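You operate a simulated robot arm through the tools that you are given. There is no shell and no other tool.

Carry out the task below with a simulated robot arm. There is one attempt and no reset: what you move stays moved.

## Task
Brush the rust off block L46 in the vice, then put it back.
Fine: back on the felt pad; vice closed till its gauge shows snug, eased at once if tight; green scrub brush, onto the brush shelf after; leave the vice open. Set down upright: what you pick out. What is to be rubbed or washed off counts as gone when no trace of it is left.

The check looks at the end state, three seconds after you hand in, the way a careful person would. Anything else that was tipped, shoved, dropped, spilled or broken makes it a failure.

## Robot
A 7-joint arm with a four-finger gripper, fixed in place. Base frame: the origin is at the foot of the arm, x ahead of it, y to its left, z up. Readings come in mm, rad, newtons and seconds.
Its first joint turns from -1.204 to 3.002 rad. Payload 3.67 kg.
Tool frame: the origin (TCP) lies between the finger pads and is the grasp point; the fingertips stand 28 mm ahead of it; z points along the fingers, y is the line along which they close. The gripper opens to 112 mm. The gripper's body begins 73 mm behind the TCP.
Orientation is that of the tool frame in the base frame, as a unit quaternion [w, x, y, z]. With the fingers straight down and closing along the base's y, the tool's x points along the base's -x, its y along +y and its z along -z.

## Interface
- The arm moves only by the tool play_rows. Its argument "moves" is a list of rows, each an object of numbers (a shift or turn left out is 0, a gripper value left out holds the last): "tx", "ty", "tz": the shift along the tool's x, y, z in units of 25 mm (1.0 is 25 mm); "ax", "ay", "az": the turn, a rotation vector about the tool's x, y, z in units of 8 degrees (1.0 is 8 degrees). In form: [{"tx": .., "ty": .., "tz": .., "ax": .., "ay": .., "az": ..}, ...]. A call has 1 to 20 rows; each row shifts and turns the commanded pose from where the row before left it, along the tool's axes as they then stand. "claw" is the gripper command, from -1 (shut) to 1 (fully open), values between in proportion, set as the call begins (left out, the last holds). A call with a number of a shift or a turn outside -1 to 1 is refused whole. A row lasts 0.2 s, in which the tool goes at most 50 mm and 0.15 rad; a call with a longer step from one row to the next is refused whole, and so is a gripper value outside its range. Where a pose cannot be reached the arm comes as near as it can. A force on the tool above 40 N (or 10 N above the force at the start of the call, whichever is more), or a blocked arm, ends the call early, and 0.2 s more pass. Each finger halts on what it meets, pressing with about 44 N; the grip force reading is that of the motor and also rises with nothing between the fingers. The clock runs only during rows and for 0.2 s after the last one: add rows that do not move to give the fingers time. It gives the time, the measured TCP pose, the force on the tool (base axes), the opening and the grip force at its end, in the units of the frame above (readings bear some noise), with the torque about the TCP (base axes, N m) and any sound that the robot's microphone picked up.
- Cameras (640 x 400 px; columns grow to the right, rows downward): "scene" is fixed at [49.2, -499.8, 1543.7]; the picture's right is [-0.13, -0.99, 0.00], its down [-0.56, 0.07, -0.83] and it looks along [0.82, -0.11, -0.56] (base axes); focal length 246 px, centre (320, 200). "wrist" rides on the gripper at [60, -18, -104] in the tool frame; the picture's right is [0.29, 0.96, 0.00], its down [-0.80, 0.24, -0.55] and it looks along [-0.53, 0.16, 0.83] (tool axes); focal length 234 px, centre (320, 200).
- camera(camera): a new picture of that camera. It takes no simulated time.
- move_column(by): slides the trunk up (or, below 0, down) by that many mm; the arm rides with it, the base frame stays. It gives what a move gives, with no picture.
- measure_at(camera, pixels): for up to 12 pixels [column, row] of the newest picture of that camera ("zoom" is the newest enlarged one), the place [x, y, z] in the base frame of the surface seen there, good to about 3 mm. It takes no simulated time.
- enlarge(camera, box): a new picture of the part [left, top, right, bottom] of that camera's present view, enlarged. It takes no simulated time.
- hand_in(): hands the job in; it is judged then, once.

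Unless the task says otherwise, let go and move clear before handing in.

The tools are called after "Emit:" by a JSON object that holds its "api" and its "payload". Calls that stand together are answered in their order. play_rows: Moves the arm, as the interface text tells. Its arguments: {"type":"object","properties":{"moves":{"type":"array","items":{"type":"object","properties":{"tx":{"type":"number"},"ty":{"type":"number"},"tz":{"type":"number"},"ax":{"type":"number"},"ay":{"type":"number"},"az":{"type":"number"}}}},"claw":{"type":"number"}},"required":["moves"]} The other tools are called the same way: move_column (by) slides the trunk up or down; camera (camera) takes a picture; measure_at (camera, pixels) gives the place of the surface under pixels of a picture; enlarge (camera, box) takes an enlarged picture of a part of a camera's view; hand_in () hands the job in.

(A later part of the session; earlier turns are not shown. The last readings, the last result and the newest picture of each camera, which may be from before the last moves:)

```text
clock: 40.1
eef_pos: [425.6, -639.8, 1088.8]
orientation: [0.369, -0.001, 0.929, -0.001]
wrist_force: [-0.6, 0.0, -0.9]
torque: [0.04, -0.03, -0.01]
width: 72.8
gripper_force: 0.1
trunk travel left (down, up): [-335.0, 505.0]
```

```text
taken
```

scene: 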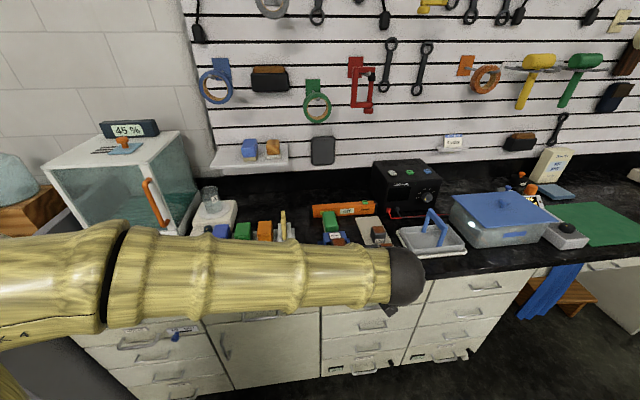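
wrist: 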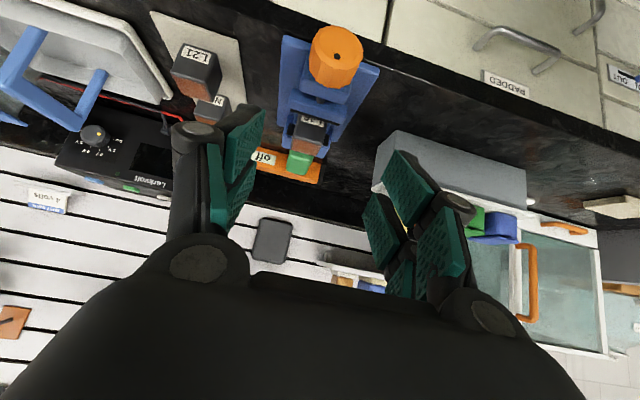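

The pitch works smoothly; continuing to horizontal.

Emit:
{"api": "play_rows", "payload": {"moves": [{"ay": -0.9}, {"ay": -1}, {"ay": -1}, {"ay": -1}, {"ay": -1}, {"ay": -0.95}, {}]}}

Emit:
{"api": "camera", "payload": {"camera": "scene"}}

Emit:
{"api": "camera", "payload": {"camera": "wrist"}}

```text
clock: 41.7
eef_pos: [426.7, -640.5, 1089.4]
orientation: [0.707, 0.0, 0.707, 0.0]
wrist_force: [0.4, -0.1, 0.5]
torque: [-0.02, -0.01, 0.02]
width: 72.9
gripper_force: 0.1
trunk travel left (down, up): [-335.0, 505.0]
```

```text
taken
```

scene: 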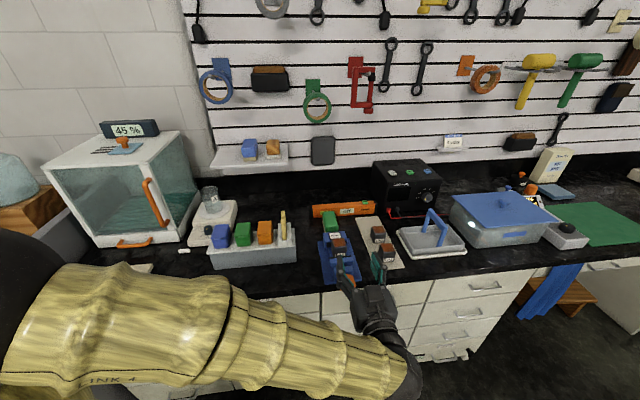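

```text
taken
```

wrist: 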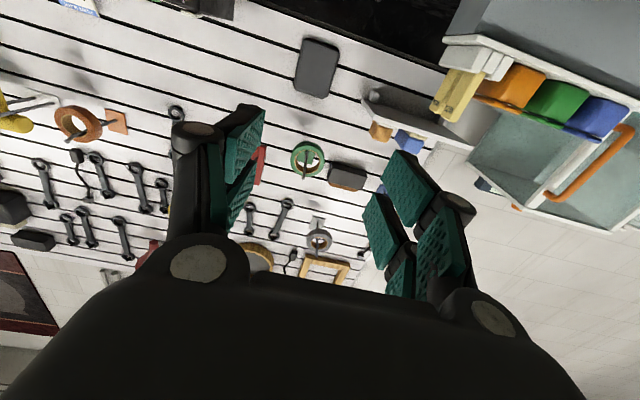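

The tool is now horizontal and the scene camera still sees the vice gauge. Checking where the forearm is before lowering the trunk.

Emit:
{"api": "measure_at", "payload": {"camera": "scene", "pixels": [[150, 300], [250, 320], [370, 380], [300, 325], [380, 310], [352, 285], [379, 265], [60, 300], [380, 345], [200, 290]]}}

Emit:
{"api": "enlarge", "payload": {"camera": "scene", "box": [310, 210, 430, 330]}}

```text
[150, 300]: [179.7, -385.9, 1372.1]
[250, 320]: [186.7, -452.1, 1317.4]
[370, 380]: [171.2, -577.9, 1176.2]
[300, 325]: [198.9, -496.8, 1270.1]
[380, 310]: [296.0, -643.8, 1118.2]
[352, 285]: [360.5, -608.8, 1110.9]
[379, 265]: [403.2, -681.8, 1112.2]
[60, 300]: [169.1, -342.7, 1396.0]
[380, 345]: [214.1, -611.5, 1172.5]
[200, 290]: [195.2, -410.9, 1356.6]
```

```text
3.33 times, centred on (370, 270) of scene
```

zoom: 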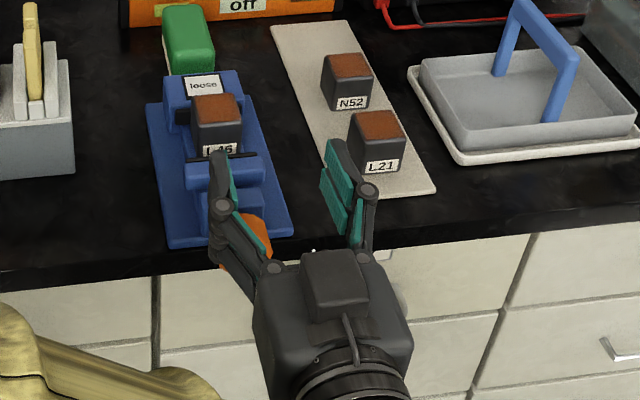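

All links stay in front of the counter (x<430). Lowering the trunk 163 mm to knob height.

Emit:
{"api": "move_column", "payload": {"by": -163}}

Emit:
{"api": "camera", "payload": {"camera": "scene"}}

Emit:
{"api": "camera", "payload": {"camera": "wrist"}}

```text
clock: 43.5
eef_pos: [427.1, -641.6, 926.6]
orientation: [0.707, -0.001, 0.707, 0.0]
wrist_force: [0.1, 0.3, 0.5]
torque: [-0.03, 0.0, 0.02]
width: 72.5
gripper_force: 0.0
trunk travel left (down, up): [-172.0, 668.0]
```

```text
taken
```

scene: 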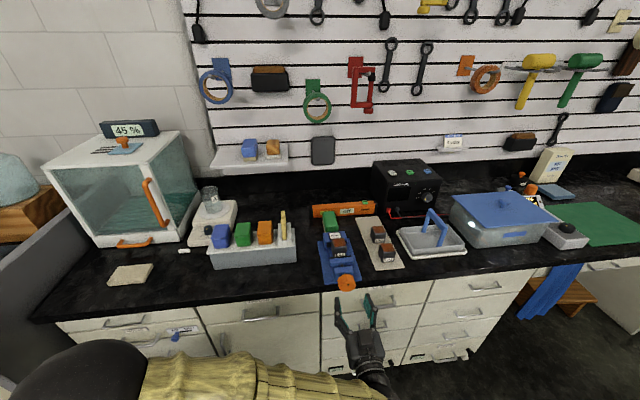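

```text
taken
```

wrist: 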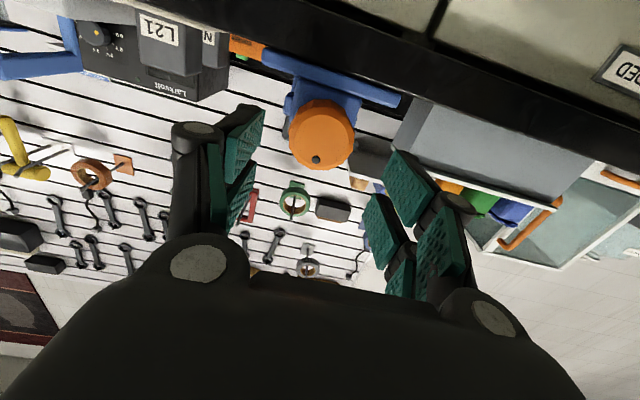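

The knob faces the gripper at (322,135) with its index dot at the top. Measuring its exact centre.

Emit:
{"api": "enlarge", "payload": {"camera": "wrist", "box": [270, 80, 370, 180]}}

Emit:
{"api": "measure_at", "payload": {"camera": "wrist", "pixels": [[322, 135], [295, 132], [349, 138], [322, 165], [324, 105], [316, 158], [290, 122], [303, 110]]}}

```text
4.00 times, centred on (320, 130) of wrist
```

zoom: 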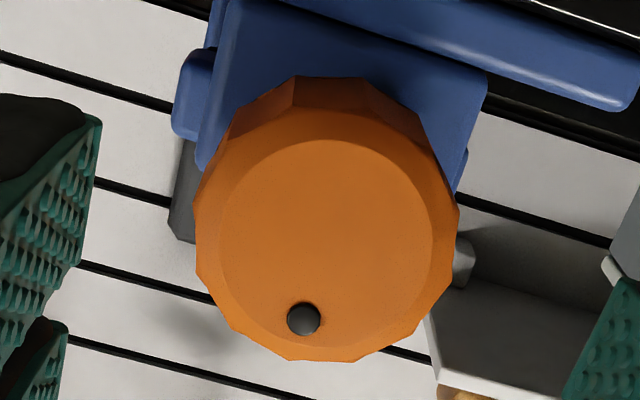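

```text
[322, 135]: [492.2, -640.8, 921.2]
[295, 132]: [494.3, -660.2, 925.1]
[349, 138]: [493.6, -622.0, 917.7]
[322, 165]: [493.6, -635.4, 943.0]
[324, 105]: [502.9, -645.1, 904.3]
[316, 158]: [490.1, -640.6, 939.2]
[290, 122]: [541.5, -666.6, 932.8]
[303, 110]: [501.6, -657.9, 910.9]
```

Knob axis is about y=-640.5, z=924, face x=491. Checking the counter's front edge for roll clearance.

Emit:
{"api": "measure_at", "payload": {"camera": "scene", "pixels": [[310, 285], [310, 289], [310, 292], [400, 275], [400, 280], [400, 284], [344, 310], [370, 302]]}}

Emit:
{"api": "enlarge", "payload": {"camera": "scene", "box": [300, 220, 420, 340]}}

```text
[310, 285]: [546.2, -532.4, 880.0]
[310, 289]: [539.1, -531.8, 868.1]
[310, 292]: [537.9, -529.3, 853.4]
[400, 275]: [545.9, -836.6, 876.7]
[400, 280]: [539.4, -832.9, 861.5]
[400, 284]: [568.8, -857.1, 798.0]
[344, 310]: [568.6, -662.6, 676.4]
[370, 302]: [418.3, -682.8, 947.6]
```

```text
3.33 times, centred on (360, 280) of scene
```

zoom: 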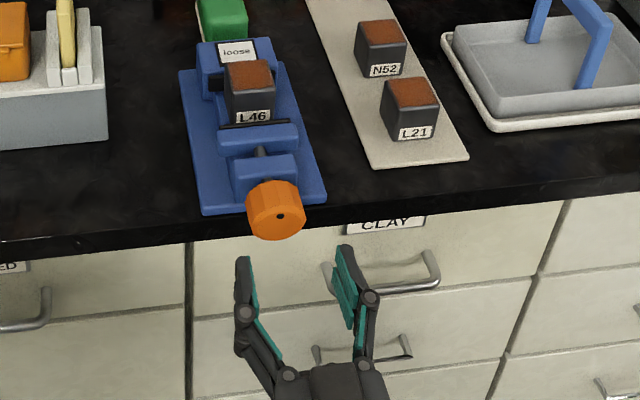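

The counter edge is at x≈540, so the fingers (tips ≤527) can roll freely around the knob. Advancing and gripping.

Emit:
{"api": "play_rows", "payload": {"moves": [{"tx": 0.1, "tz": 0.2}, {"tz": 0.4}, {"tz": 0.4}, {"tz": 0.4}, {"tz": 0.4}, {"tz": 0.4}, {"tz": 0.3}, {"tz": 0.3}, {}]}}

Emit:
{"api": "camera", "payload": {"camera": "wrist"}}

Emit:
{"api": "enlarge", "payload": {"camera": "scene", "box": [300, 220, 400, 320]}}

```text
clock: 45.5
eef_pos: [497.7, -640.8, 924.7]
orientation: [0.708, 0.0, 0.706, 0.0]
wrist_force: [-0.4, -0.3, 0.7]
torque: [-0.01, 0.0, 0.0]
width: 72.8
gripper_force: 0.0
trunk travel left (down, up): [-172.0, 668.0]
```

```text
taken
```

wrist: 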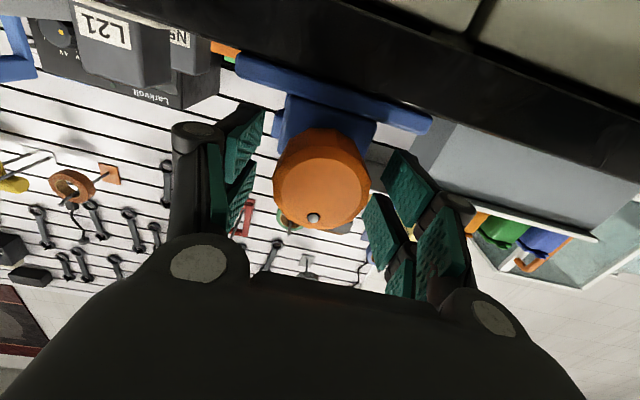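

```text
4.00 times, centred on (350, 270) of scene
```

zoom: 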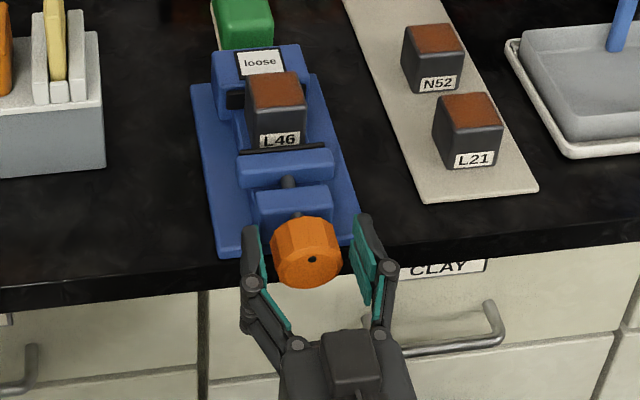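

The knob sits centred between the fingers. I'll pre-roll -80° (fingers open) for more turning range, then grip.

Emit:
{"api": "play_rows", "payload": {"moves": [{"az": -0.6}, {"az": -1}, {"az": -1}, {"az": -1}, {"az": -1}, {"az": -1}, {"az": -1}, {"az": -1}, {"az": -1}, {"az": -1}, {"az": -0.4}, {}]}}

Emit:
{"api": "camera", "payload": {"camera": "wrist"}}

Emit:
{"api": "enlarge", "payload": {"camera": "scene", "box": [300, 220, 400, 320]}}

```text
clock: 47.0
eef_pos: [484.3, -636.4, 948.9]
orientation: [0.671, -0.278, 0.623, -0.291]
wrist_force: [7.3, 11.7, -11.5]
torque: [0.16, -0.83, -0.83]
width: 82.4
gripper_force: 9.2
trunk travel left (down, up): [-172.0, 668.0]
stopped in row 7: the force on the tool passed its limit at 61 N (the readings are from after the stop); the commanded pose is now the measured one
```

```text
taken
```

wrist: 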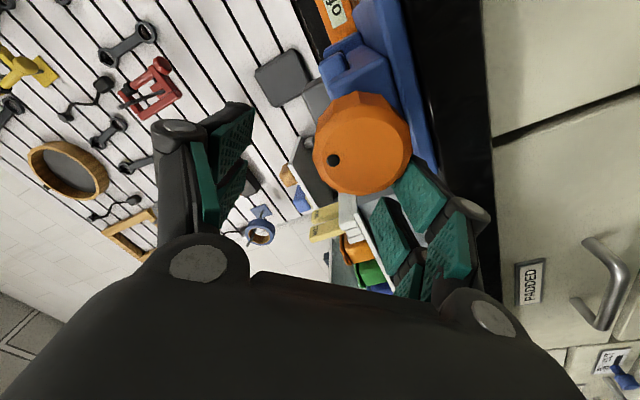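

```text
4.00 times, centred on (350, 270) of scene
```

zoom: 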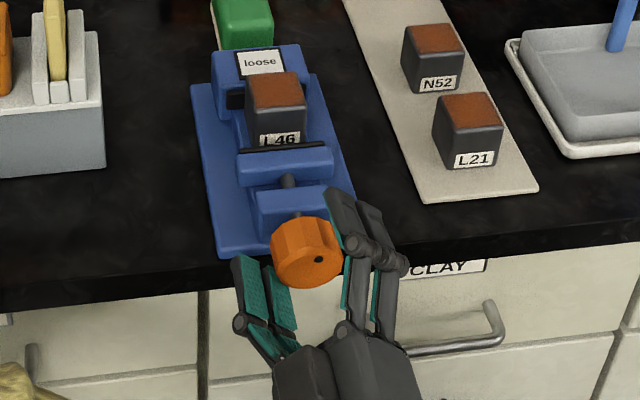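

The pre-roll went off: at ~48° the TCP drifted to (484,-636,949) and a finger pressed the knob (61 N stop). The vice itself looks unmoved. I'll relieve the contact and back out along -x.

Emit:
{"api": "play_rows", "payload": {"moves": [{"tx": 0.2, "ty": 0.16}, {"tx": 0.2, "ty": 0.16}, {"tx": 0.2, "ty": 0.16}, {"tx": 0.19, "ty": 0.15}, {}]}}

Emit:
{"api": "camera", "payload": {"camera": "wrist"}}

```text
clock: 48.2
eef_pos: [484.1, -641.7, 928.9]
orientation: [0.672, -0.276, 0.622, -0.294]
wrist_force: [0.2, 1.0, -0.3]
torque: [-0.01, -0.03, 0.0]
width: 72.8
gripper_force: 0.0
trunk travel left (down, up): [-172.0, 668.0]
```

```text
taken
```

wrist: 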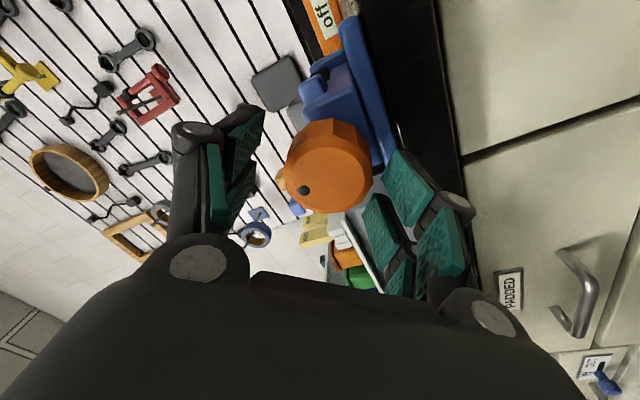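

Contact is relieved (forces ~0) at roll ≈-48°. I'll fix the small pitch error, centre on the knob axis, advance, and grip here.

Emit:
{"api": "play_rows", "payload": {"moves": [{"tx": 0.1, "ty": 0.17, "ax": -0.37, "ay": 0.34}, {"tz": 0.2}, {"tz": 0.2}, {"tz": 0.1}, {}]}}

Emit:
{"api": "camera", "payload": {"camera": "wrist"}}

```text
clock: 49.5
eef_pos: [496.9, -640.9, 923.8]
orientation: [0.649, -0.287, 0.645, -0.284]
wrist_force: [-0.6, 0.8, 0.7]
torque: [0.05, 0.0, -0.02]
width: 72.9
gripper_force: 0.1
trunk travel left (down, up): [-172.0, 668.0]
```

```text
taken
```

wrist: 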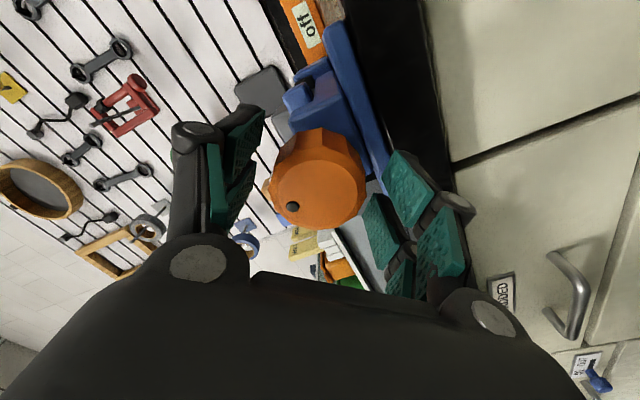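

Pose is (497,-641,924), well aligned with the knob between the fingers. Gripping it.

Emit:
{"api": "play_rows", "payload": {"moves": [{}, {}, {}, {}], "claw": -1}}

Emit:
{"api": "play_rows", "payload": {"moves": [{"az": 0.5}, {"az": 0.5}, {"az": 0.5}, {"az": 0.5}, {}]}}

Emit:
{"api": "enlarge", "payload": {"camera": "scene", "box": [300, 220, 400, 320]}}

Emit:
{"api": "camera", "payload": {"camera": "wrist"}}

```text
clock: 50.5
eef_pos: [496.6, -641.9, 923.5]
orientation: [0.65, -0.288, 0.644, -0.284]
wrist_force: [9.1, -14.6, 15.4]
torque: [0.07, -0.31, -0.57]
width: 48.0
gripper_force: 44.7
trunk travel left (down, up): [-172.0, 668.0]
```

```text
clock: 51.6
eef_pos: [495.3, -641.3, 925.5]
orientation: [0.682, -0.194, 0.678, -0.191]
wrist_force: [1.0, -8.6, 11.2]
torque: [0.06, -0.3, -0.2]
width: 48.4
gripper_force: 44.8
trunk travel left (down, up): [-172.0, 668.0]
```

```text
4.00 times, centred on (350, 270) of scene
```

zoom: 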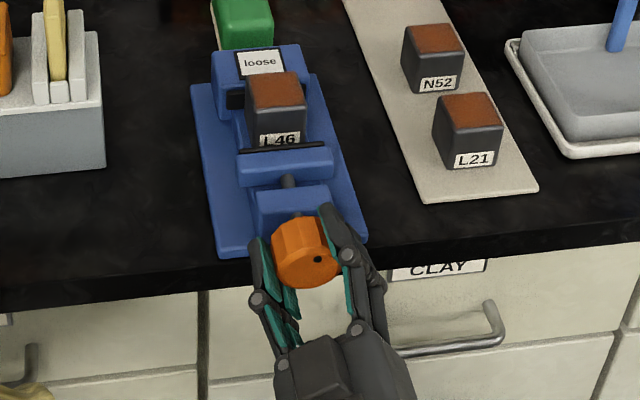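

```text
taken
```

wrist: 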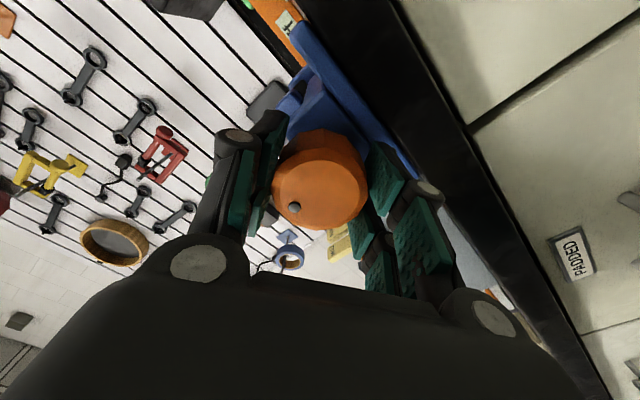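

The knob turned 16° with the hand, forces mild, gauge still "loose". Continuing clockwise 64°.

Emit:
{"api": "play_rows", "payload": {"moves": [{"az": 0.5}, {"az": 0.8}, {"az": 0.8}, {"az": 0.8}, {"az": 0.8}, {"az": 0.8}, {"az": 0.8}, {"az": 0.8}, {"az": 0.8}, {"az": 0.6}, {"az": 0.5}, {}]}}

Emit:
{"api": "enlarge", "payload": {"camera": "scene", "box": [300, 220, 400, 320]}}

Emit:
{"api": "camera", "payload": {"camera": "wrist"}}

```text
clock: 54.2
eef_pos: [496.0, -640.1, 923.3]
orientation: [0.68, 0.194, 0.679, 0.2]
wrist_force: [-3.1, 14.6, -4.7]
torque: [0.04, 0.08, 0.48]
width: 48.1
gripper_force: 45.0
trunk travel left (down, up): [-172.0, 668.0]
```

```text
4.00 times, centred on (350, 270) of scene
```

zoom: 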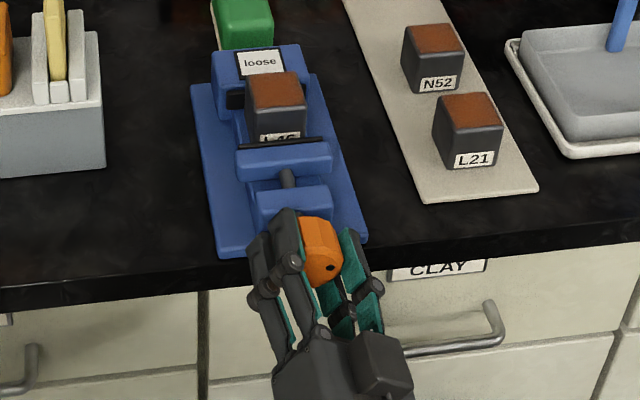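

```text
taken
```

wrist: 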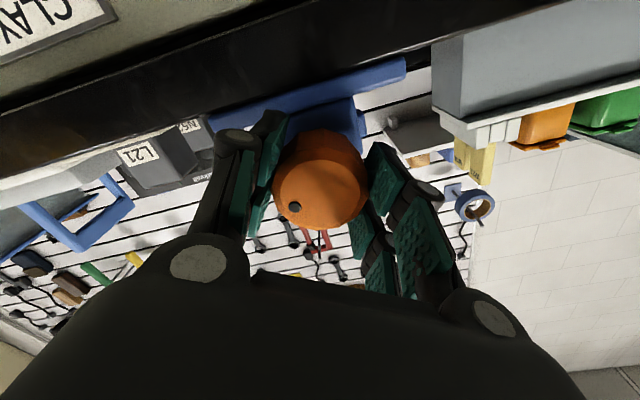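

Clockwise closes: the front jaw advanced toward the block. Measuring the jaw position to calibrate.

Emit:
{"api": "measure_at", "payload": {"camera": "zoom", "pixels": [[280, 141], [250, 144], [315, 138], [280, 152], [262, 62], [276, 85]]}}

Emit:
{"api": "play_rows", "payload": {"moves": [{"az": 0.5}, {"az": 0.8}, {"az": 0.8}, {"az": 0.8}, {"az": 0.6}, {"az": 0.5}, {}]}}

Emit:
{"api": "enlarge", "payload": {"camera": "scene", "box": [300, 220, 400, 320]}}

```text
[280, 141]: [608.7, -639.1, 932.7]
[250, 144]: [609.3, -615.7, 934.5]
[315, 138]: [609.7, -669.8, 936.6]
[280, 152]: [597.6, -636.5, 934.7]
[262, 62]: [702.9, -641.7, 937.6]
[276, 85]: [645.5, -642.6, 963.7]
```

```text
clock: 55.9
eef_pos: [496.7, -638.8, 923.4]
orientation: [0.598, 0.373, 0.599, 0.38]
wrist_force: [-7.4, 29.5, -9.9]
torque: [0.01, 0.05, 1.08]
width: 48.0
gripper_force: 44.9
trunk travel left (down, up): [-172.0, 668.0]
```

```text
4.00 times, centred on (350, 270) of scene
```

zoom: 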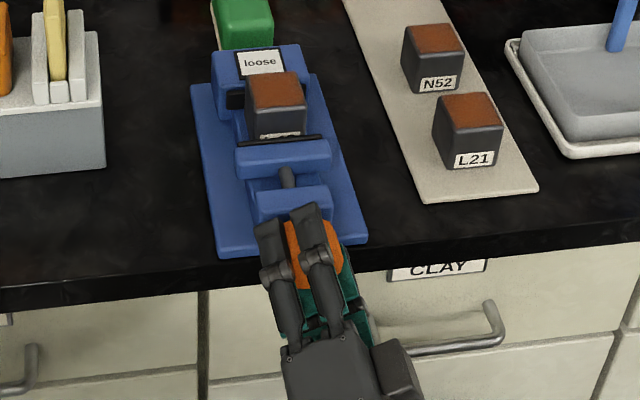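

The jaw moved ~7 mm per 80°; I've turned ~112° and side force is building (29 N), so I'll release, roll back 108° with fingers open, and regrip.

Emit:
{"api": "play_rows", "payload": {"moves": [{}, {}, {}], "claw": 0.3}}

Emit:
{"api": "play_rows", "payload": {"moves": [{"az": -0.6}, {"az": -0.9}, {"az": -0.9}, {"az": -0.9}, {"az": -0.9}, {"az": -0.9}, {"az": -0.9}, {"az": -0.9}, {"az": -0.9}, {"az": -0.9}, {"az": -0.9}, {"az": -0.9}, {"az": -0.9}, {"az": -0.9}, {"az": -0.8}, {}]}}

Emit:
{"api": "camera", "payload": {"camera": "wrist"}}

Emit:
{"api": "enlarge", "payload": {"camera": "scene", "box": [300, 220, 400, 320]}}

```text
clock: 56.6
eef_pos: [496.8, -641.9, 923.3]
orientation: [0.598, 0.374, 0.598, 0.379]
wrist_force: [0.0, -0.6, 0.6]
torque: [0.01, 0.02, 0.02]
width: 72.6
gripper_force: 0.0
trunk travel left (down, up): [-172.0, 668.0]
```

```text
clock: 60.0
eef_pos: [497.6, -640.3, 923.7]
orientation: [0.665, -0.247, 0.662, -0.242]
wrist_force: [1.5, 1.0, -1.0]
torque: [0.0, -0.03, -0.01]
width: 72.9
gripper_force: 0.1
trunk travel left (down, up): [-172.0, 668.0]
```

```text
taken
```

wrist: 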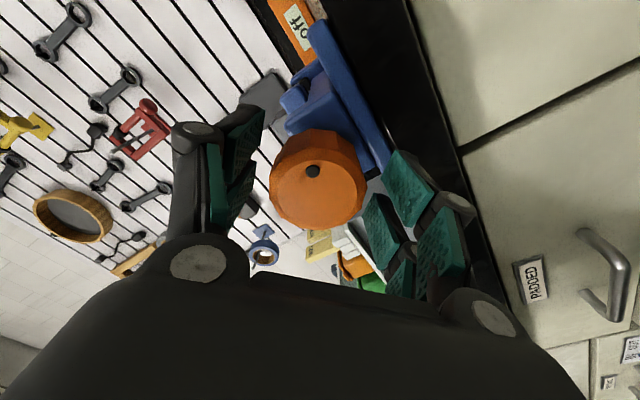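

```text
4.00 times, centred on (350, 270) of scene
```

zoom: 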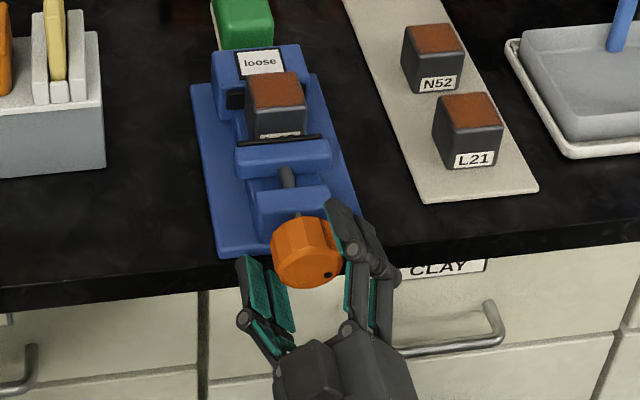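

Knob dot has moved clockwise and all is stable. Regripping and turning another ~80°.

Emit:
{"api": "play_rows", "payload": {"moves": [{}, {}, {}, {}], "claw": -1}}

Emit:
{"api": "play_rows", "payload": {"moves": [{"az": 0.5}, {"az": 0.8}, {"az": 0.8}, {"az": 0.8}, {"az": 0.8}, {"az": 0.8}, {"az": 0.8}, {"az": 0.8}, {"az": 0.8}, {"az": 0.8}, {"az": 0.8}, {"az": 0.8}, {"az": 0.7}, {}]}}

Emit:
{"api": "enlarge", "payload": {"camera": "scene", "box": [300, 220, 400, 320]}}

```text
clock: 61.0
eef_pos: [496.5, -641.9, 923.9]
orientation: [0.666, -0.246, 0.661, -0.243]
wrist_force: [0.5, -5.3, 5.3]
torque: [0.03, -0.08, -0.15]
width: 47.7
gripper_force: 44.5
trunk travel left (down, up): [-172.0, 668.0]
```

```text
clock: 64.0
eef_pos: [497.0, -639.1, 924.5]
orientation: [0.666, 0.236, 0.665, 0.244]
wrist_force: [-15.3, 26.7, -13.8]
torque: [0.08, 0.26, 0.89]
width: 48.0
gripper_force: 45.3
trunk travel left (down, up): [-172.0, 668.0]
```

```text
4.00 times, centred on (350, 270) of scene
```

zoom: 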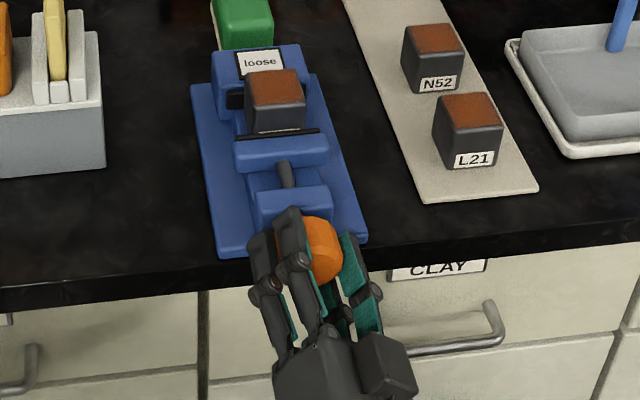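

The jaw has reached the block and begun pushing it back. Continuing in smaller steps, checking the gauge.

Emit:
{"api": "play_rows", "payload": {"moves": [{"az": 0.4}, {"az": 0.4}, {"az": 0.4}, {"az": 0.3}, {}]}}

Emit:
{"api": "enlarge", "payload": {"camera": "scene", "box": [310, 220, 370, 280]}}

```text
clock: 65.2
eef_pos: [495.5, -638.5, 924.4]
orientation: [0.637, 0.304, 0.637, 0.309]
wrist_force: [-15.9, 26.1, -11.7]
torque: [-0.01, 0.27, 0.68]
width: 47.5
gripper_force: 45.5
trunk travel left (down, up): [-172.0, 668.0]
```

```text
6.67 times, centred on (340, 250) of scene
```

zoom: 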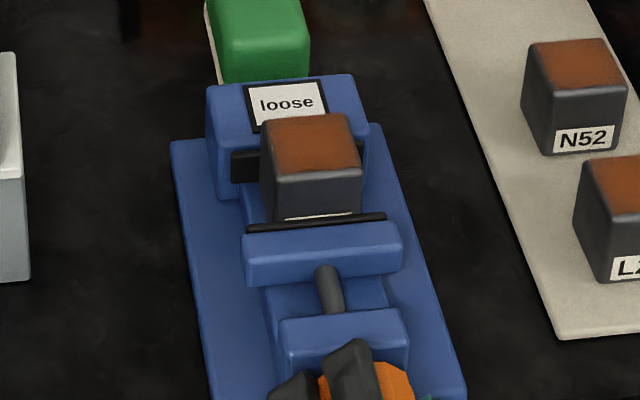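

Emit:
{"api": "measure_at", "payload": {"camera": "zoom", "pixels": [[318, 222], [318, 200], [320, 185], [245, 165], [315, 118], [310, 150]]}}

Emit:
{"api": "play_rows", "payload": {"moves": [{"az": 0.3}, {"az": 0.3}, {"az": 0.3}, {}]}}

Emit:
{"api": "enlarge", "payload": {"camera": "scene", "box": [310, 220, 370, 280]}}

```text
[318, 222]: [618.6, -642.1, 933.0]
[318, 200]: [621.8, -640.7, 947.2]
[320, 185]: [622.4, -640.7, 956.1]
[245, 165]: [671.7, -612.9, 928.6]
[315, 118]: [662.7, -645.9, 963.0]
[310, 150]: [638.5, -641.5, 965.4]
```

```text
clock: 66.2
eef_pos: [496.6, -640.5, 924.6]
orientation: [0.616, 0.344, 0.616, 0.349]
wrist_force: [-13.2, 29.1, -10.0]
torque: [0.0, 0.31, 0.72]
width: 47.4
gripper_force: 45.0
trunk travel left (down, up): [-172.0, 668.0]
```

```text
6.67 times, centred on (340, 250) of scene
```

zoom: 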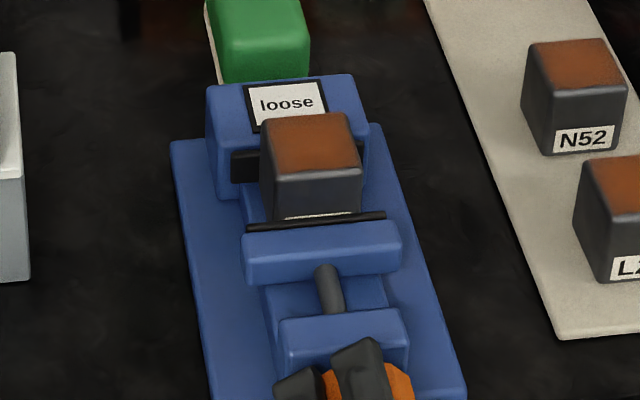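

Still "loose". Releasing, rolling back and checking the dot angle before the next bite.

Emit:
{"api": "play_rows", "payload": {"moves": [{}, {}, {}], "claw": 0.3}}

Emit:
{"api": "play_rows", "payload": {"moves": [{"az": -0.6}, {"az": -0.9}, {"az": -0.9}, {"az": -0.9}, {"az": -0.9}, {"az": -0.9}, {"az": -0.9}, {"az": -0.9}, {"az": -0.9}, {"az": -0.9}, {"az": -0.9}, {"az": -0.9}, {"az": -0.9}, {"az": -0.8}, {}]}}

Emit:
{"api": "camera", "payload": {"camera": "wrist"}}

Emit:
{"api": "enlarge", "payload": {"camera": "scene", "box": [300, 220, 400, 320]}}

```text
clock: 67.0
eef_pos: [496.6, -640.1, 923.3]
orientation: [0.617, 0.344, 0.616, 0.348]
wrist_force: [-0.1, 0.4, -0.7]
torque: [-0.04, 0.02, -0.02]
width: 72.9
gripper_force: 0.0
trunk travel left (down, up): [-172.0, 668.0]
```

```text
clock: 70.2
eef_pos: [497.5, -639.5, 922.4]
orientation: [0.669, -0.237, 0.664, -0.234]
wrist_force: [0.0, 0.3, 0.0]
torque: [0.03, -0.02, -0.04]
width: 72.8
gripper_force: 0.0
trunk travel left (down, up): [-172.0, 668.0]
```

```text
taken
```

wrist: 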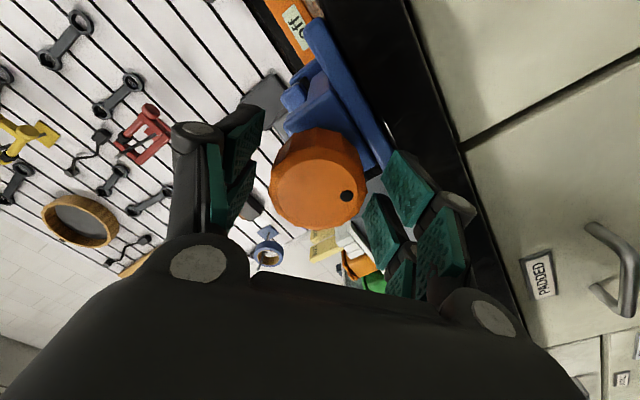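

```text
4.00 times, centred on (350, 270) of scene
```

zoom: 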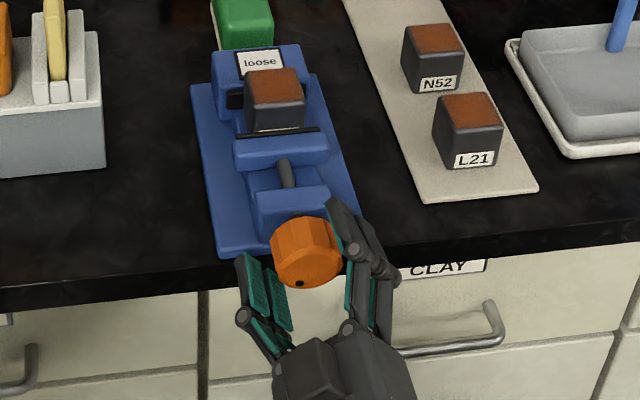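

The dot is now near 6–7 o'clock (~200° total). Regripping and turning in ~28° steps, reading the gauge each time.

Emit:
{"api": "play_rows", "payload": {"moves": [{}, {}, {}, {}], "claw": -1}}

Emit:
{"api": "play_rows", "payload": {"moves": [{"az": 0.5}, {"az": 0.7}, {"az": 0.7}, {"az": 0.7}, {"az": 0.5}, {}]}}

Emit:
{"api": "enlarge", "payload": {"camera": "scene", "box": [310, 220, 370, 280]}}

```text
clock: 71.2
eef_pos: [496.1, -641.0, 923.9]
orientation: [0.669, -0.238, 0.664, -0.234]
wrist_force: [4.8, -9.3, 6.7]
torque: [0.01, -0.18, -0.43]
width: 48.0
gripper_force: 44.7
trunk travel left (down, up): [-172.0, 668.0]
```

```text
clock: 72.7
eef_pos: [496.5, -639.9, 923.7]
orientation: [0.704, -0.09, 0.7, -0.084]
wrist_force: [9.3, -2.6, 12.5]
torque: [0.05, -0.34, 0.08]
width: 48.0
gripper_force: 45.4
trunk travel left (down, up): [-172.0, 668.0]
```

```text
6.67 times, centred on (340, 250) of scene
```

zoom: 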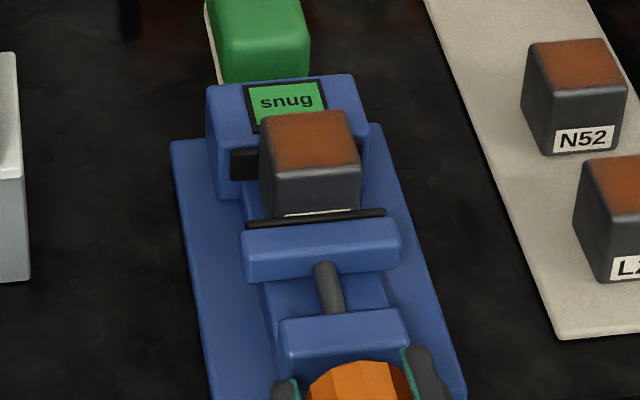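

The gauge reads "snug". Releasing the knob and backing off.

Emit:
{"api": "play_rows", "payload": {"moves": [{}, {}, {}], "claw": 0.3}}

Emit:
{"api": "play_rows", "payload": {"moves": [{"tz": -0.3}, {"tz": -0.6}, {"tz": -0.8}, {"tz": -0.8}, {"tz": -0.8}, {"tz": -0.4}, {}]}}

Emit:
{"api": "enlarge", "payload": {"camera": "scene", "box": [310, 220, 370, 280]}}

```text
clock: 73.5
eef_pos: [497.2, -641.3, 924.4]
orientation: [0.704, -0.089, 0.7, -0.084]
wrist_force: [-1.0, -1.0, 0.0]
torque: [-0.02, 0.0, -0.06]
width: 72.9
gripper_force: 0.0
trunk travel left (down, up): [-172.0, 668.0]
```

```text
clock: 75.0
eef_pos: [403.8, -641.8, 923.3]
orientation: [0.704, -0.088, 0.7, -0.084]
wrist_force: [0.4, 0.1, 0.1]
torque: [0.0, -0.01, 0.0]
width: 72.8
gripper_force: 0.0
trunk travel left (down, up): [-172.0, 668.0]
```

```text
6.67 times, centred on (340, 250) of scene
```

zoom: 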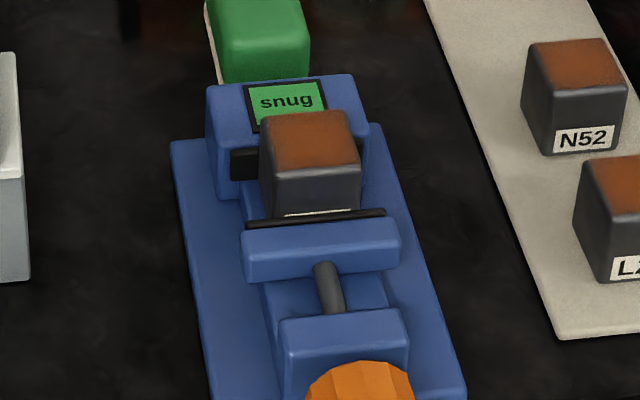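

Still "snug" after release. Raising the trunk, and turning the tool back to pointing down.

Emit:
{"api": "move_column", "payload": {"by": 165}}

Emit:
{"api": "play_rows", "payload": {"moves": [{"az": 0.75}, {"az": 1}, {"ay": 0.6}, {"ay": 1}, {"ay": 1}, {"ay": 1}, {"ay": 1}, {"ay": 1}, {"ay": 1}, {"ay": 1}, {"ay": 1}, {"ay": 1}, {"ay": 1}, {"ay": 0.65}, {}]}}

Emit:
{"api": "camera", "payload": {"camera": "scene"}}

```text
clock: 76.9
eef_pos: [404.1, -642.9, 1088.0]
orientation: [0.704, -0.089, 0.7, -0.084]
wrist_force: [0.7, 0.1, 0.3]
torque: [-0.03, -0.02, 0.02]
width: 72.8
gripper_force: 0.0
trunk travel left (down, up): [-337.0, 503.0]
```

```text
clock: 80.1
eef_pos: [404.5, -642.8, 1087.9]
orientation: [0.002, -0.003, 1.0, -0.001]
wrist_force: [-0.2, -0.6, 0.5]
torque: [0.01, 0.04, 0.01]
width: 72.9
gripper_force: 0.0
trunk travel left (down, up): [-337.0, 503.0]
```

```text
taken
```

scene: 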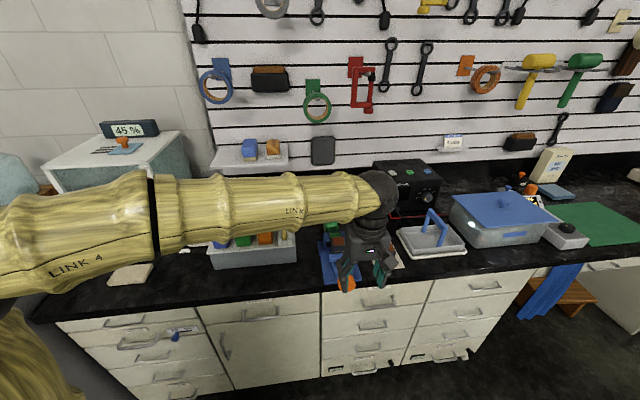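

Tool is down again at (404,-643,1088). Moving over the green brush at (806,-644).

Emit:
{"api": "play_rows", "payload": {"moves": [{"tx": -0.4}, {"tx": -0.8}, {"tx": -0.9}, {"tx": -0.9}, {"tx": -0.9}, {"tx": -0.9}, {"tx": -0.9}, {"tx": -0.9}, {"tx": -0.9}, {"tx": -0.9}, {"tx": -0.9}, {"tx": -0.9}, {"tx": -0.9}, {"tx": -0.9}, {"tx": -0.9}, {"tx": -0.9}, {"tx": -0.9}, {"tx": -0.8}, {"tx": -0.56}, {}], "claw": 0.43}}

Emit:
{"api": "camera", "payload": {"camera": "wrist"}}

Emit:
{"api": "camera", "payload": {"camera": "scene"}}

```text
clock: 84.3
eef_pos: [805.8, -638.4, 1089.9]
orientation: [0.003, -0.004, 1.0, 0.0]
wrist_force: [0.0, 0.9, 0.1]
torque: [-0.02, 0.03, -0.01]
width: 80.1
gripper_force: 0.1
trunk travel left (down, up): [-337.0, 503.0]
```

```text
taken
```

wrist: 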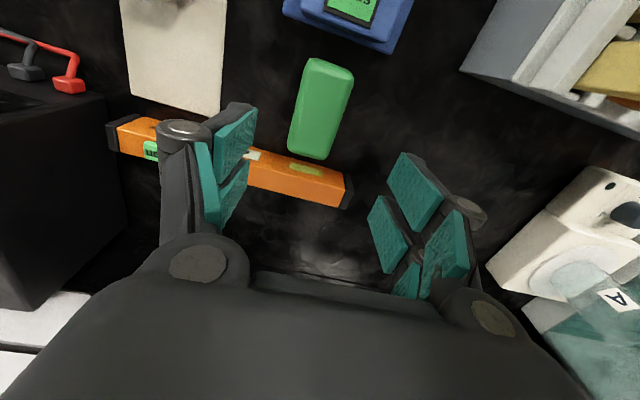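

```text
taken
```

scene: 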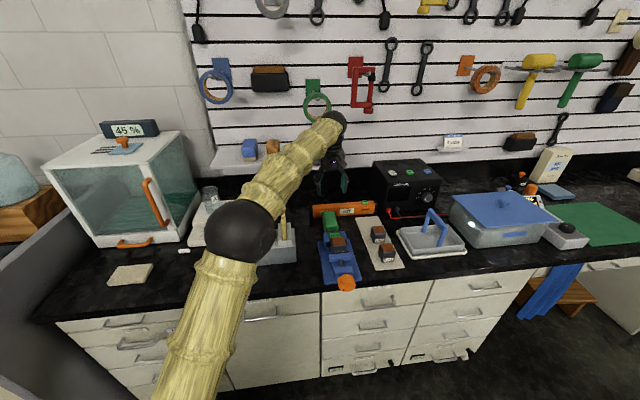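

Brush is at (321,108) in the wrist view. Measuring its edges for centering.

Emit:
{"api": "enlarge", "payload": {"camera": "wrist", "box": [270, 40, 390, 180]}}

Emit:
{"api": "measure_at", "payload": {"camera": "wrist", "pixels": [[310, 65], [350, 75], [294, 148], [322, 155], [302, 105], [338, 115], [320, 108], [330, 66], [308, 153], [300, 190], [340, 185]]}}

Emit:
{"api": "measure_at", "payload": {"camera": "scene", "pixels": [[240, 230], [270, 235], [255, 258], [290, 190], [318, 155], [333, 125], [225, 262]]}}

```text
2.86 times, centred on (330, 110) of wrist
```

zoom: 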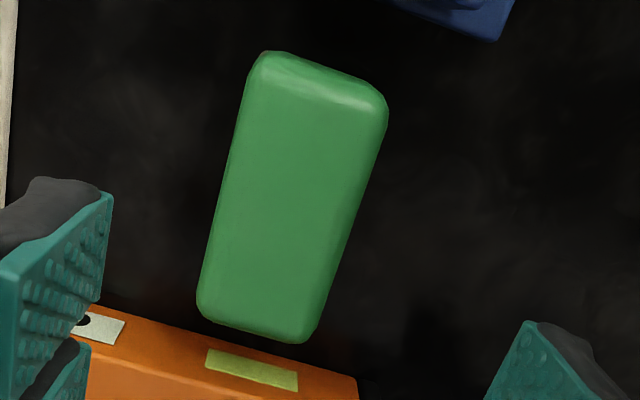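

```text
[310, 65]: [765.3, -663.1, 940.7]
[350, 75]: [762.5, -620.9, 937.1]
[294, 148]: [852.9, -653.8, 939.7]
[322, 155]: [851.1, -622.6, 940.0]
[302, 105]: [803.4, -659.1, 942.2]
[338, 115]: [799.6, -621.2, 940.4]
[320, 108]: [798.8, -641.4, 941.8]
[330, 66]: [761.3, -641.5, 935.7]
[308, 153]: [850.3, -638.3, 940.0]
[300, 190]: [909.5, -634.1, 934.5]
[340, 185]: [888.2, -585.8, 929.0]
```

```text
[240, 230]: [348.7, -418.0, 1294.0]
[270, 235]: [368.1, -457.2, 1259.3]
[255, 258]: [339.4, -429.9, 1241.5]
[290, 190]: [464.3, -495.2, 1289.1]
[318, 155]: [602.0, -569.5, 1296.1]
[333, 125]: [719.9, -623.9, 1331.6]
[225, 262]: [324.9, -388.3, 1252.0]
```

Brush centre is (807,-641). Descending to z≈925 with fingers straddling it.

Emit:
{"api": "play_rows", "payload": {"moves": [{"tz": 0.4, "ty": -0.06}, {"tz": 0.8}, {"tz": 0.8}, {"tz": 0.8}, {"tz": 0.8}, {"tz": 0.8}, {"tz": 0.7}, {"tz": 0.6}, {"tz": 0.3}, {"tz": 0.2}, {}]}}

Emit:
{"api": "camera", "payload": {"camera": "wrist"}}

```text
clock: 86.7
eef_pos: [804.8, -640.6, 934.8]
orientation: [0.001, -0.003, 1.0, -0.001]
wrist_force: [-0.1, 0.3, 0.1]
torque: [0.06, 0.01, 0.0]
width: 80.1
gripper_force: 0.1
trunk travel left (down, up): [-337.0, 503.0]
```

```text
taken
```

wrist: 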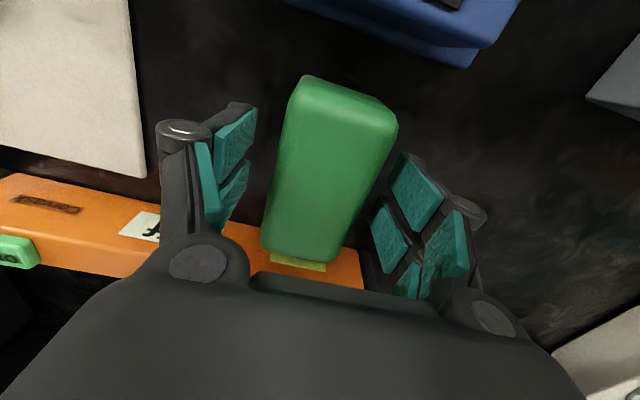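

Good centering; down 10 mm more, then grip the handle.

Emit:
{"api": "play_rows", "payload": {"moves": [{"tz": 0.2}, {"tz": 0.2}, {}]}}

Emit:
{"api": "play_rows", "payload": {"moves": [{}, {}, {}, {}, {}], "claw": -1}}

Emit:
{"api": "play_rows", "payload": {"moves": [{"tz": -0.1}, {"tz": -0.2}, {"tz": -0.2}, {}]}}

Emit:
{"api": "camera", "payload": {"camera": "wrist"}}

```text
clock: 87.5
eef_pos: [806.4, -641.2, 925.5]
orientation: [0.003, -0.003, 1.0, 0.0]
wrist_force: [-0.5, 0.9, 0.5]
torque: [0.02, 0.01, -0.02]
width: 79.9
gripper_force: 0.1
trunk travel left (down, up): [-337.0, 503.0]
```

```text
clock: 88.7
eef_pos: [806.8, -641.4, 924.3]
orientation: [0.001, -0.003, 1.0, 0.0]
wrist_force: [0.6, 0.2, 1.0]
torque: [-0.01, -0.04, 0.0]
width: 51.3
gripper_force: 44.1
trunk travel left (down, up): [-337.0, 503.0]
```

```text
clock: 89.7
eef_pos: [806.7, -642.4, 937.7]
orientation: [0.002, -0.003, 1.0, 0.001]
wrist_force: [-0.2, 0.3, -1.8]
torque: [0.0, -0.04, 0.0]
width: 51.6
gripper_force: 43.8
trunk travel left (down, up): [-337.0, 503.0]
```

```text
taken
```

wrist: 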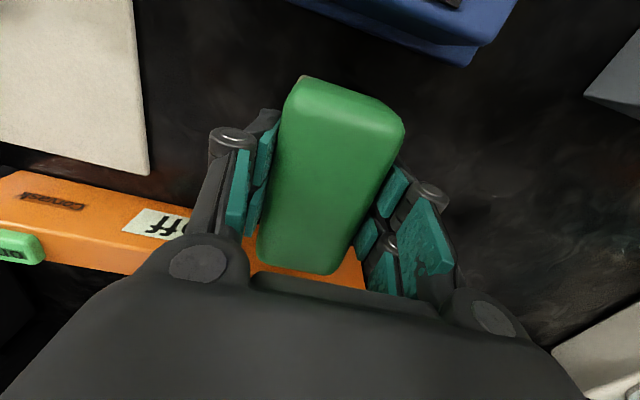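

Brush is held (51.5 mm, 1.8 N). Raising and moving above the block in the vice (646,-641).

Emit:
{"api": "play_rows", "payload": {"moves": [{"tz": -0.3}, {"tz": -0.6}, {"tz": -0.7}, {"tz": -0.7}, {"tz": -0.7}, {"tz": -0.7}, {"tz": -0.6}, {"tz": -0.4}, {"tx": 0.3}, {"tx": 0.7}, {"tx": 0.8}, {"tx": 0.8}, {"tx": 0.8}, {"tx": 0.8}, {"tx": 0.8}, {"tx": 0.8}, {"tx": 0.4}, {"tx": 0.2}, {}]}}

Emit:
{"api": "enlarge", "payload": {"camera": "scene", "box": [300, 180, 400, 280]}}

Emit:
{"api": "camera", "payload": {"camera": "wrist"}}

```text
clock: 93.7
eef_pos: [647.2, -642.1, 1052.9]
orientation: [0.002, -0.004, 1.0, 0.0]
wrist_force: [0.5, -0.3, -1.4]
torque: [-0.01, 0.0, -0.03]
width: 51.4
gripper_force: 43.8
trunk travel left (down, up): [-337.0, 503.0]
```

```text
4.00 times, centred on (350, 230) of scene
```

zoom: 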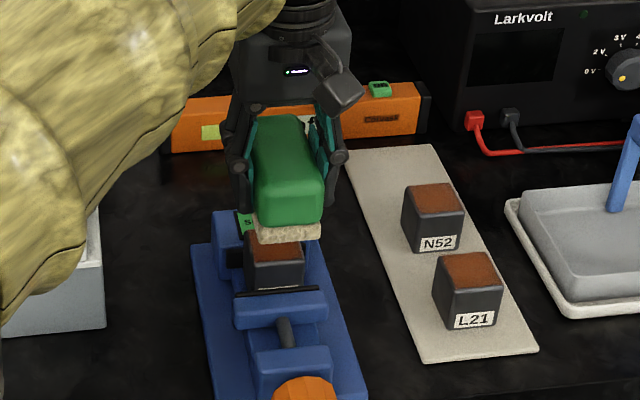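

```text
taken
```

wrist: 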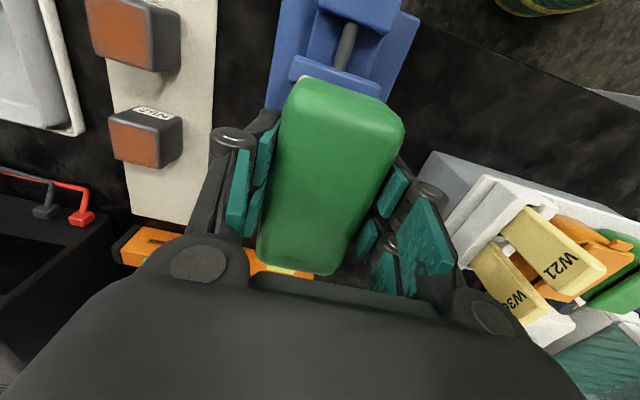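

The brush is aligned over the block. Lowering until bristles touch.

Emit:
{"api": "play_rows", "payload": {"moves": [{"tz": 0.3}, {"tz": 0.4}, {"tz": 0.4}, {"tz": 0.2}, {"tz": 0.12}, {}]}}

Emit:
{"api": "play_rows", "payload": {"moves": [{"tz": 0.08}, {"tz": 0.08}, {"tz": 0.06}, {}]}}

```text
clock: 95.1
eef_pos: [645.4, -642.5, 1018.2]
orientation: [0.002, -0.003, 1.0, 0.0]
wrist_force: [0.1, -0.4, -1.9]
torque: [0.0, 0.0, 0.0]
width: 51.6
gripper_force: 44.4
trunk travel left (down, up): [-337.0, 503.0]
```

```text
clock: 96.1
eef_pos: [646.3, -643.1, 1013.1]
orientation: [0.002, -0.004, 1.0, -0.001]
wrist_force: [0.2, -0.2, -2.6]
torque: [-0.01, 0.0, -0.01]
width: 51.5
gripper_force: 44.1
trunk travel left (down, up): [-337.0, 503.0]
```

Emit:
{"api": "play_rows", "payload": {"moves": [{"tz": 0.06}, {"tz": 0.06}, {}]}}

Emit:
{"api": "play_rows", "payload": {"moves": [{"tz": 0.06}, {}]}}

```text
clock: 96.9
eef_pos: [646.2, -642.0, 1010.5]
orientation: [0.002, -0.004, 1.0, 0.0]
wrist_force: [0.5, -0.4, 0.0]
torque: [-0.06, -0.01, -0.02]
width: 51.8
gripper_force: 43.6
trunk travel left (down, up): [-337.0, 503.0]
```

```text
clock: 97.5
eef_pos: [646.9, -642.0, 1010.3]
orientation: [0.003, -0.004, 1.0, -0.001]
wrist_force: [0.6, -5.2, 13.2]
torque: [-0.1, 0.18, 0.05]
width: 51.6
gripper_force: 44.1
trunk travel left (down, up): [-337.0, 503.0]
```

Firm contact (13 N). Rubbing back and forth along x with ±15–20 mm strokes.

Emit:
{"api": "play_rows", "payload": {"moves": [{"tx": 0.4}, {"tx": 0.3}, {"tx": -0.5}, {"tx": -0.5}, {"tx": -0.4}, {"tx": 0.5}, {"tx": 0.5}, {"tx": 0.4}, {"tx": -0.5}, {"tx": -0.5}, {"tx": -0.4}, {"tx": 0.5}, {"tx": 0.5}, {"tx": 0.4}, {"tx": -0.5}, {"tx": -0.5}, {"tx": -0.4}, {"tx": 0.4}, {"tx": 0.3}, {}]}}

Emit:
{"api": "enlarge", "payload": {"camera": "scene", "box": [300, 180, 400, 280]}}

```text
clock: 101.7
eef_pos: [644.6, -641.7, 1010.6]
orientation: [0.002, -0.004, 1.0, 0.0]
wrist_force: [5.3, 3.1, 16.6]
torque: [0.22, -0.18, -0.04]
width: 51.5
gripper_force: 43.8
trunk travel left (down, up): [-337.0, 503.0]
```

```text
4.00 times, centred on (350, 230) of scene
```

zoom: 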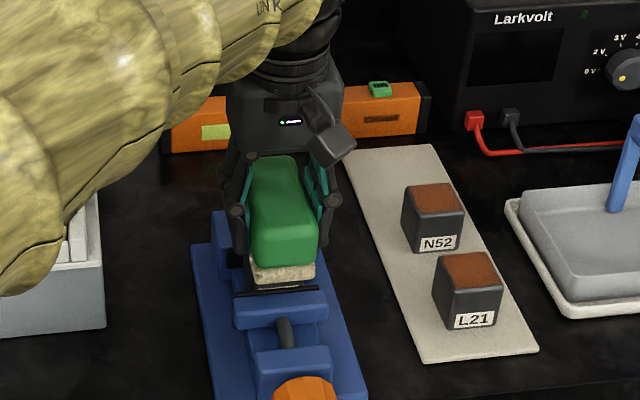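

Now some sideways strokes and a few more lengthwise ones, then I'll lift to check.

Emit:
{"api": "play_rows", "payload": {"moves": [{"ty": 0.4}, {"ty": -0.4}, {"ty": -0.4}, {"ty": 0.4}, {"ty": 0.4}, {"ty": -0.4}, {"ty": -0.4, "tx": 0.4}, {"ty": 0.4}, {"ty": 0.4, "tx": -0.4}, {"ty": -0.4, "tx": -0.4}, {"ty": -0.4}, {"ty": 0.4, "tx": 0.4}, {}]}}

Emit:
{"api": "play_rows", "payload": {"moves": [{"tz": -0.4}, {"tz": -0.8}, {"tz": -0.8}, {"tx": -0.8}, {"tx": -0.8}, {"tx": -0.8}, {"tx": -0.8}, {"tx": -0.8}, {}]}}

Emit:
{"api": "enlarge", "payload": {"camera": "scene", "box": [310, 220, 370, 280]}}

Emit:
{"api": "camera", "payload": {"camera": "wrist"}}

```text
clock: 104.5
eef_pos: [645.4, -641.1, 1010.1]
orientation: [0.002, -0.003, 1.0, -0.001]
wrist_force: [-3.2, 0.3, 7.9]
torque: [-0.05, 0.04, -0.03]
width: 51.6
gripper_force: 43.9
trunk travel left (down, up): [-337.0, 503.0]
```

```text
clock: 106.5
eef_pos: [746.4, -642.7, 1059.9]
orientation: [0.002, -0.003, 1.0, 0.0]
wrist_force: [0.4, -0.5, -1.3]
torque: [-0.01, 0.0, 0.0]
width: 51.5
gripper_force: 44.1
trunk travel left (down, up): [-337.0, 503.0]
```

```text
6.67 times, centred on (340, 250) of scene
```

zoom: 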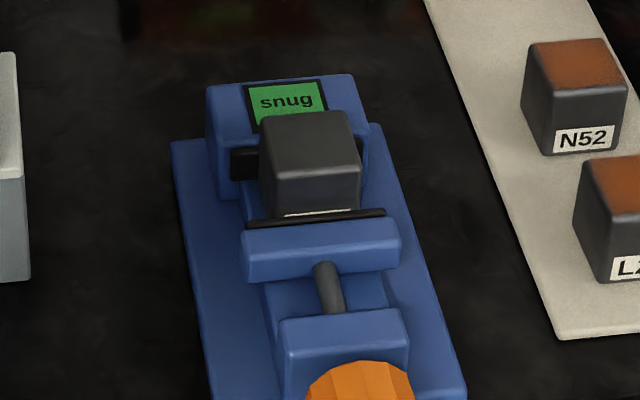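

```text
taken
```

wrist: 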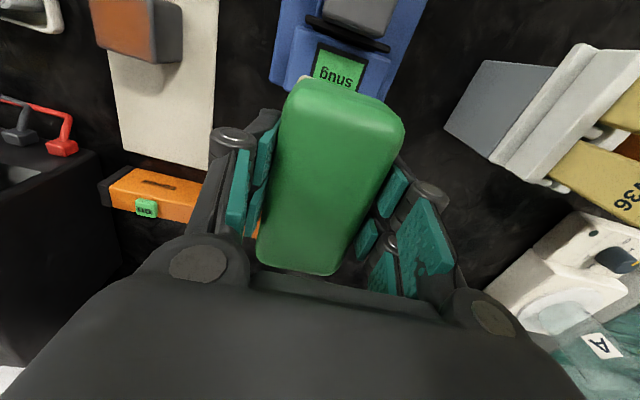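

The top now looks clean grey in the scene view. Zooming tighter to verify no trace is left.

Emit:
{"api": "enlarge", "payload": {"camera": "scene", "box": [328, 232, 350, 256]}}

Emit:
{"api": "enlarge", "payload": {"camera": "wrist", "box": [290, 0, 430, 90]}}

```text
16.00 times, centred on (339, 244) of scene
```

zoom: 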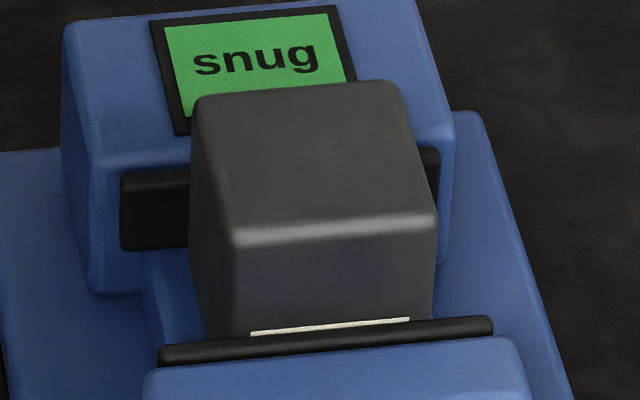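

```text
4.44 times, centred on (360, 45) of wrist
```

zoom: 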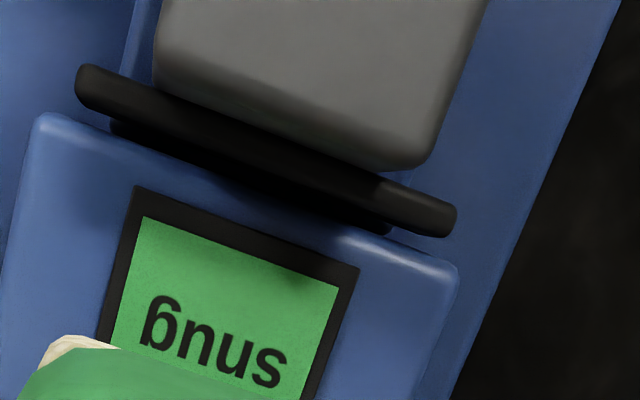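

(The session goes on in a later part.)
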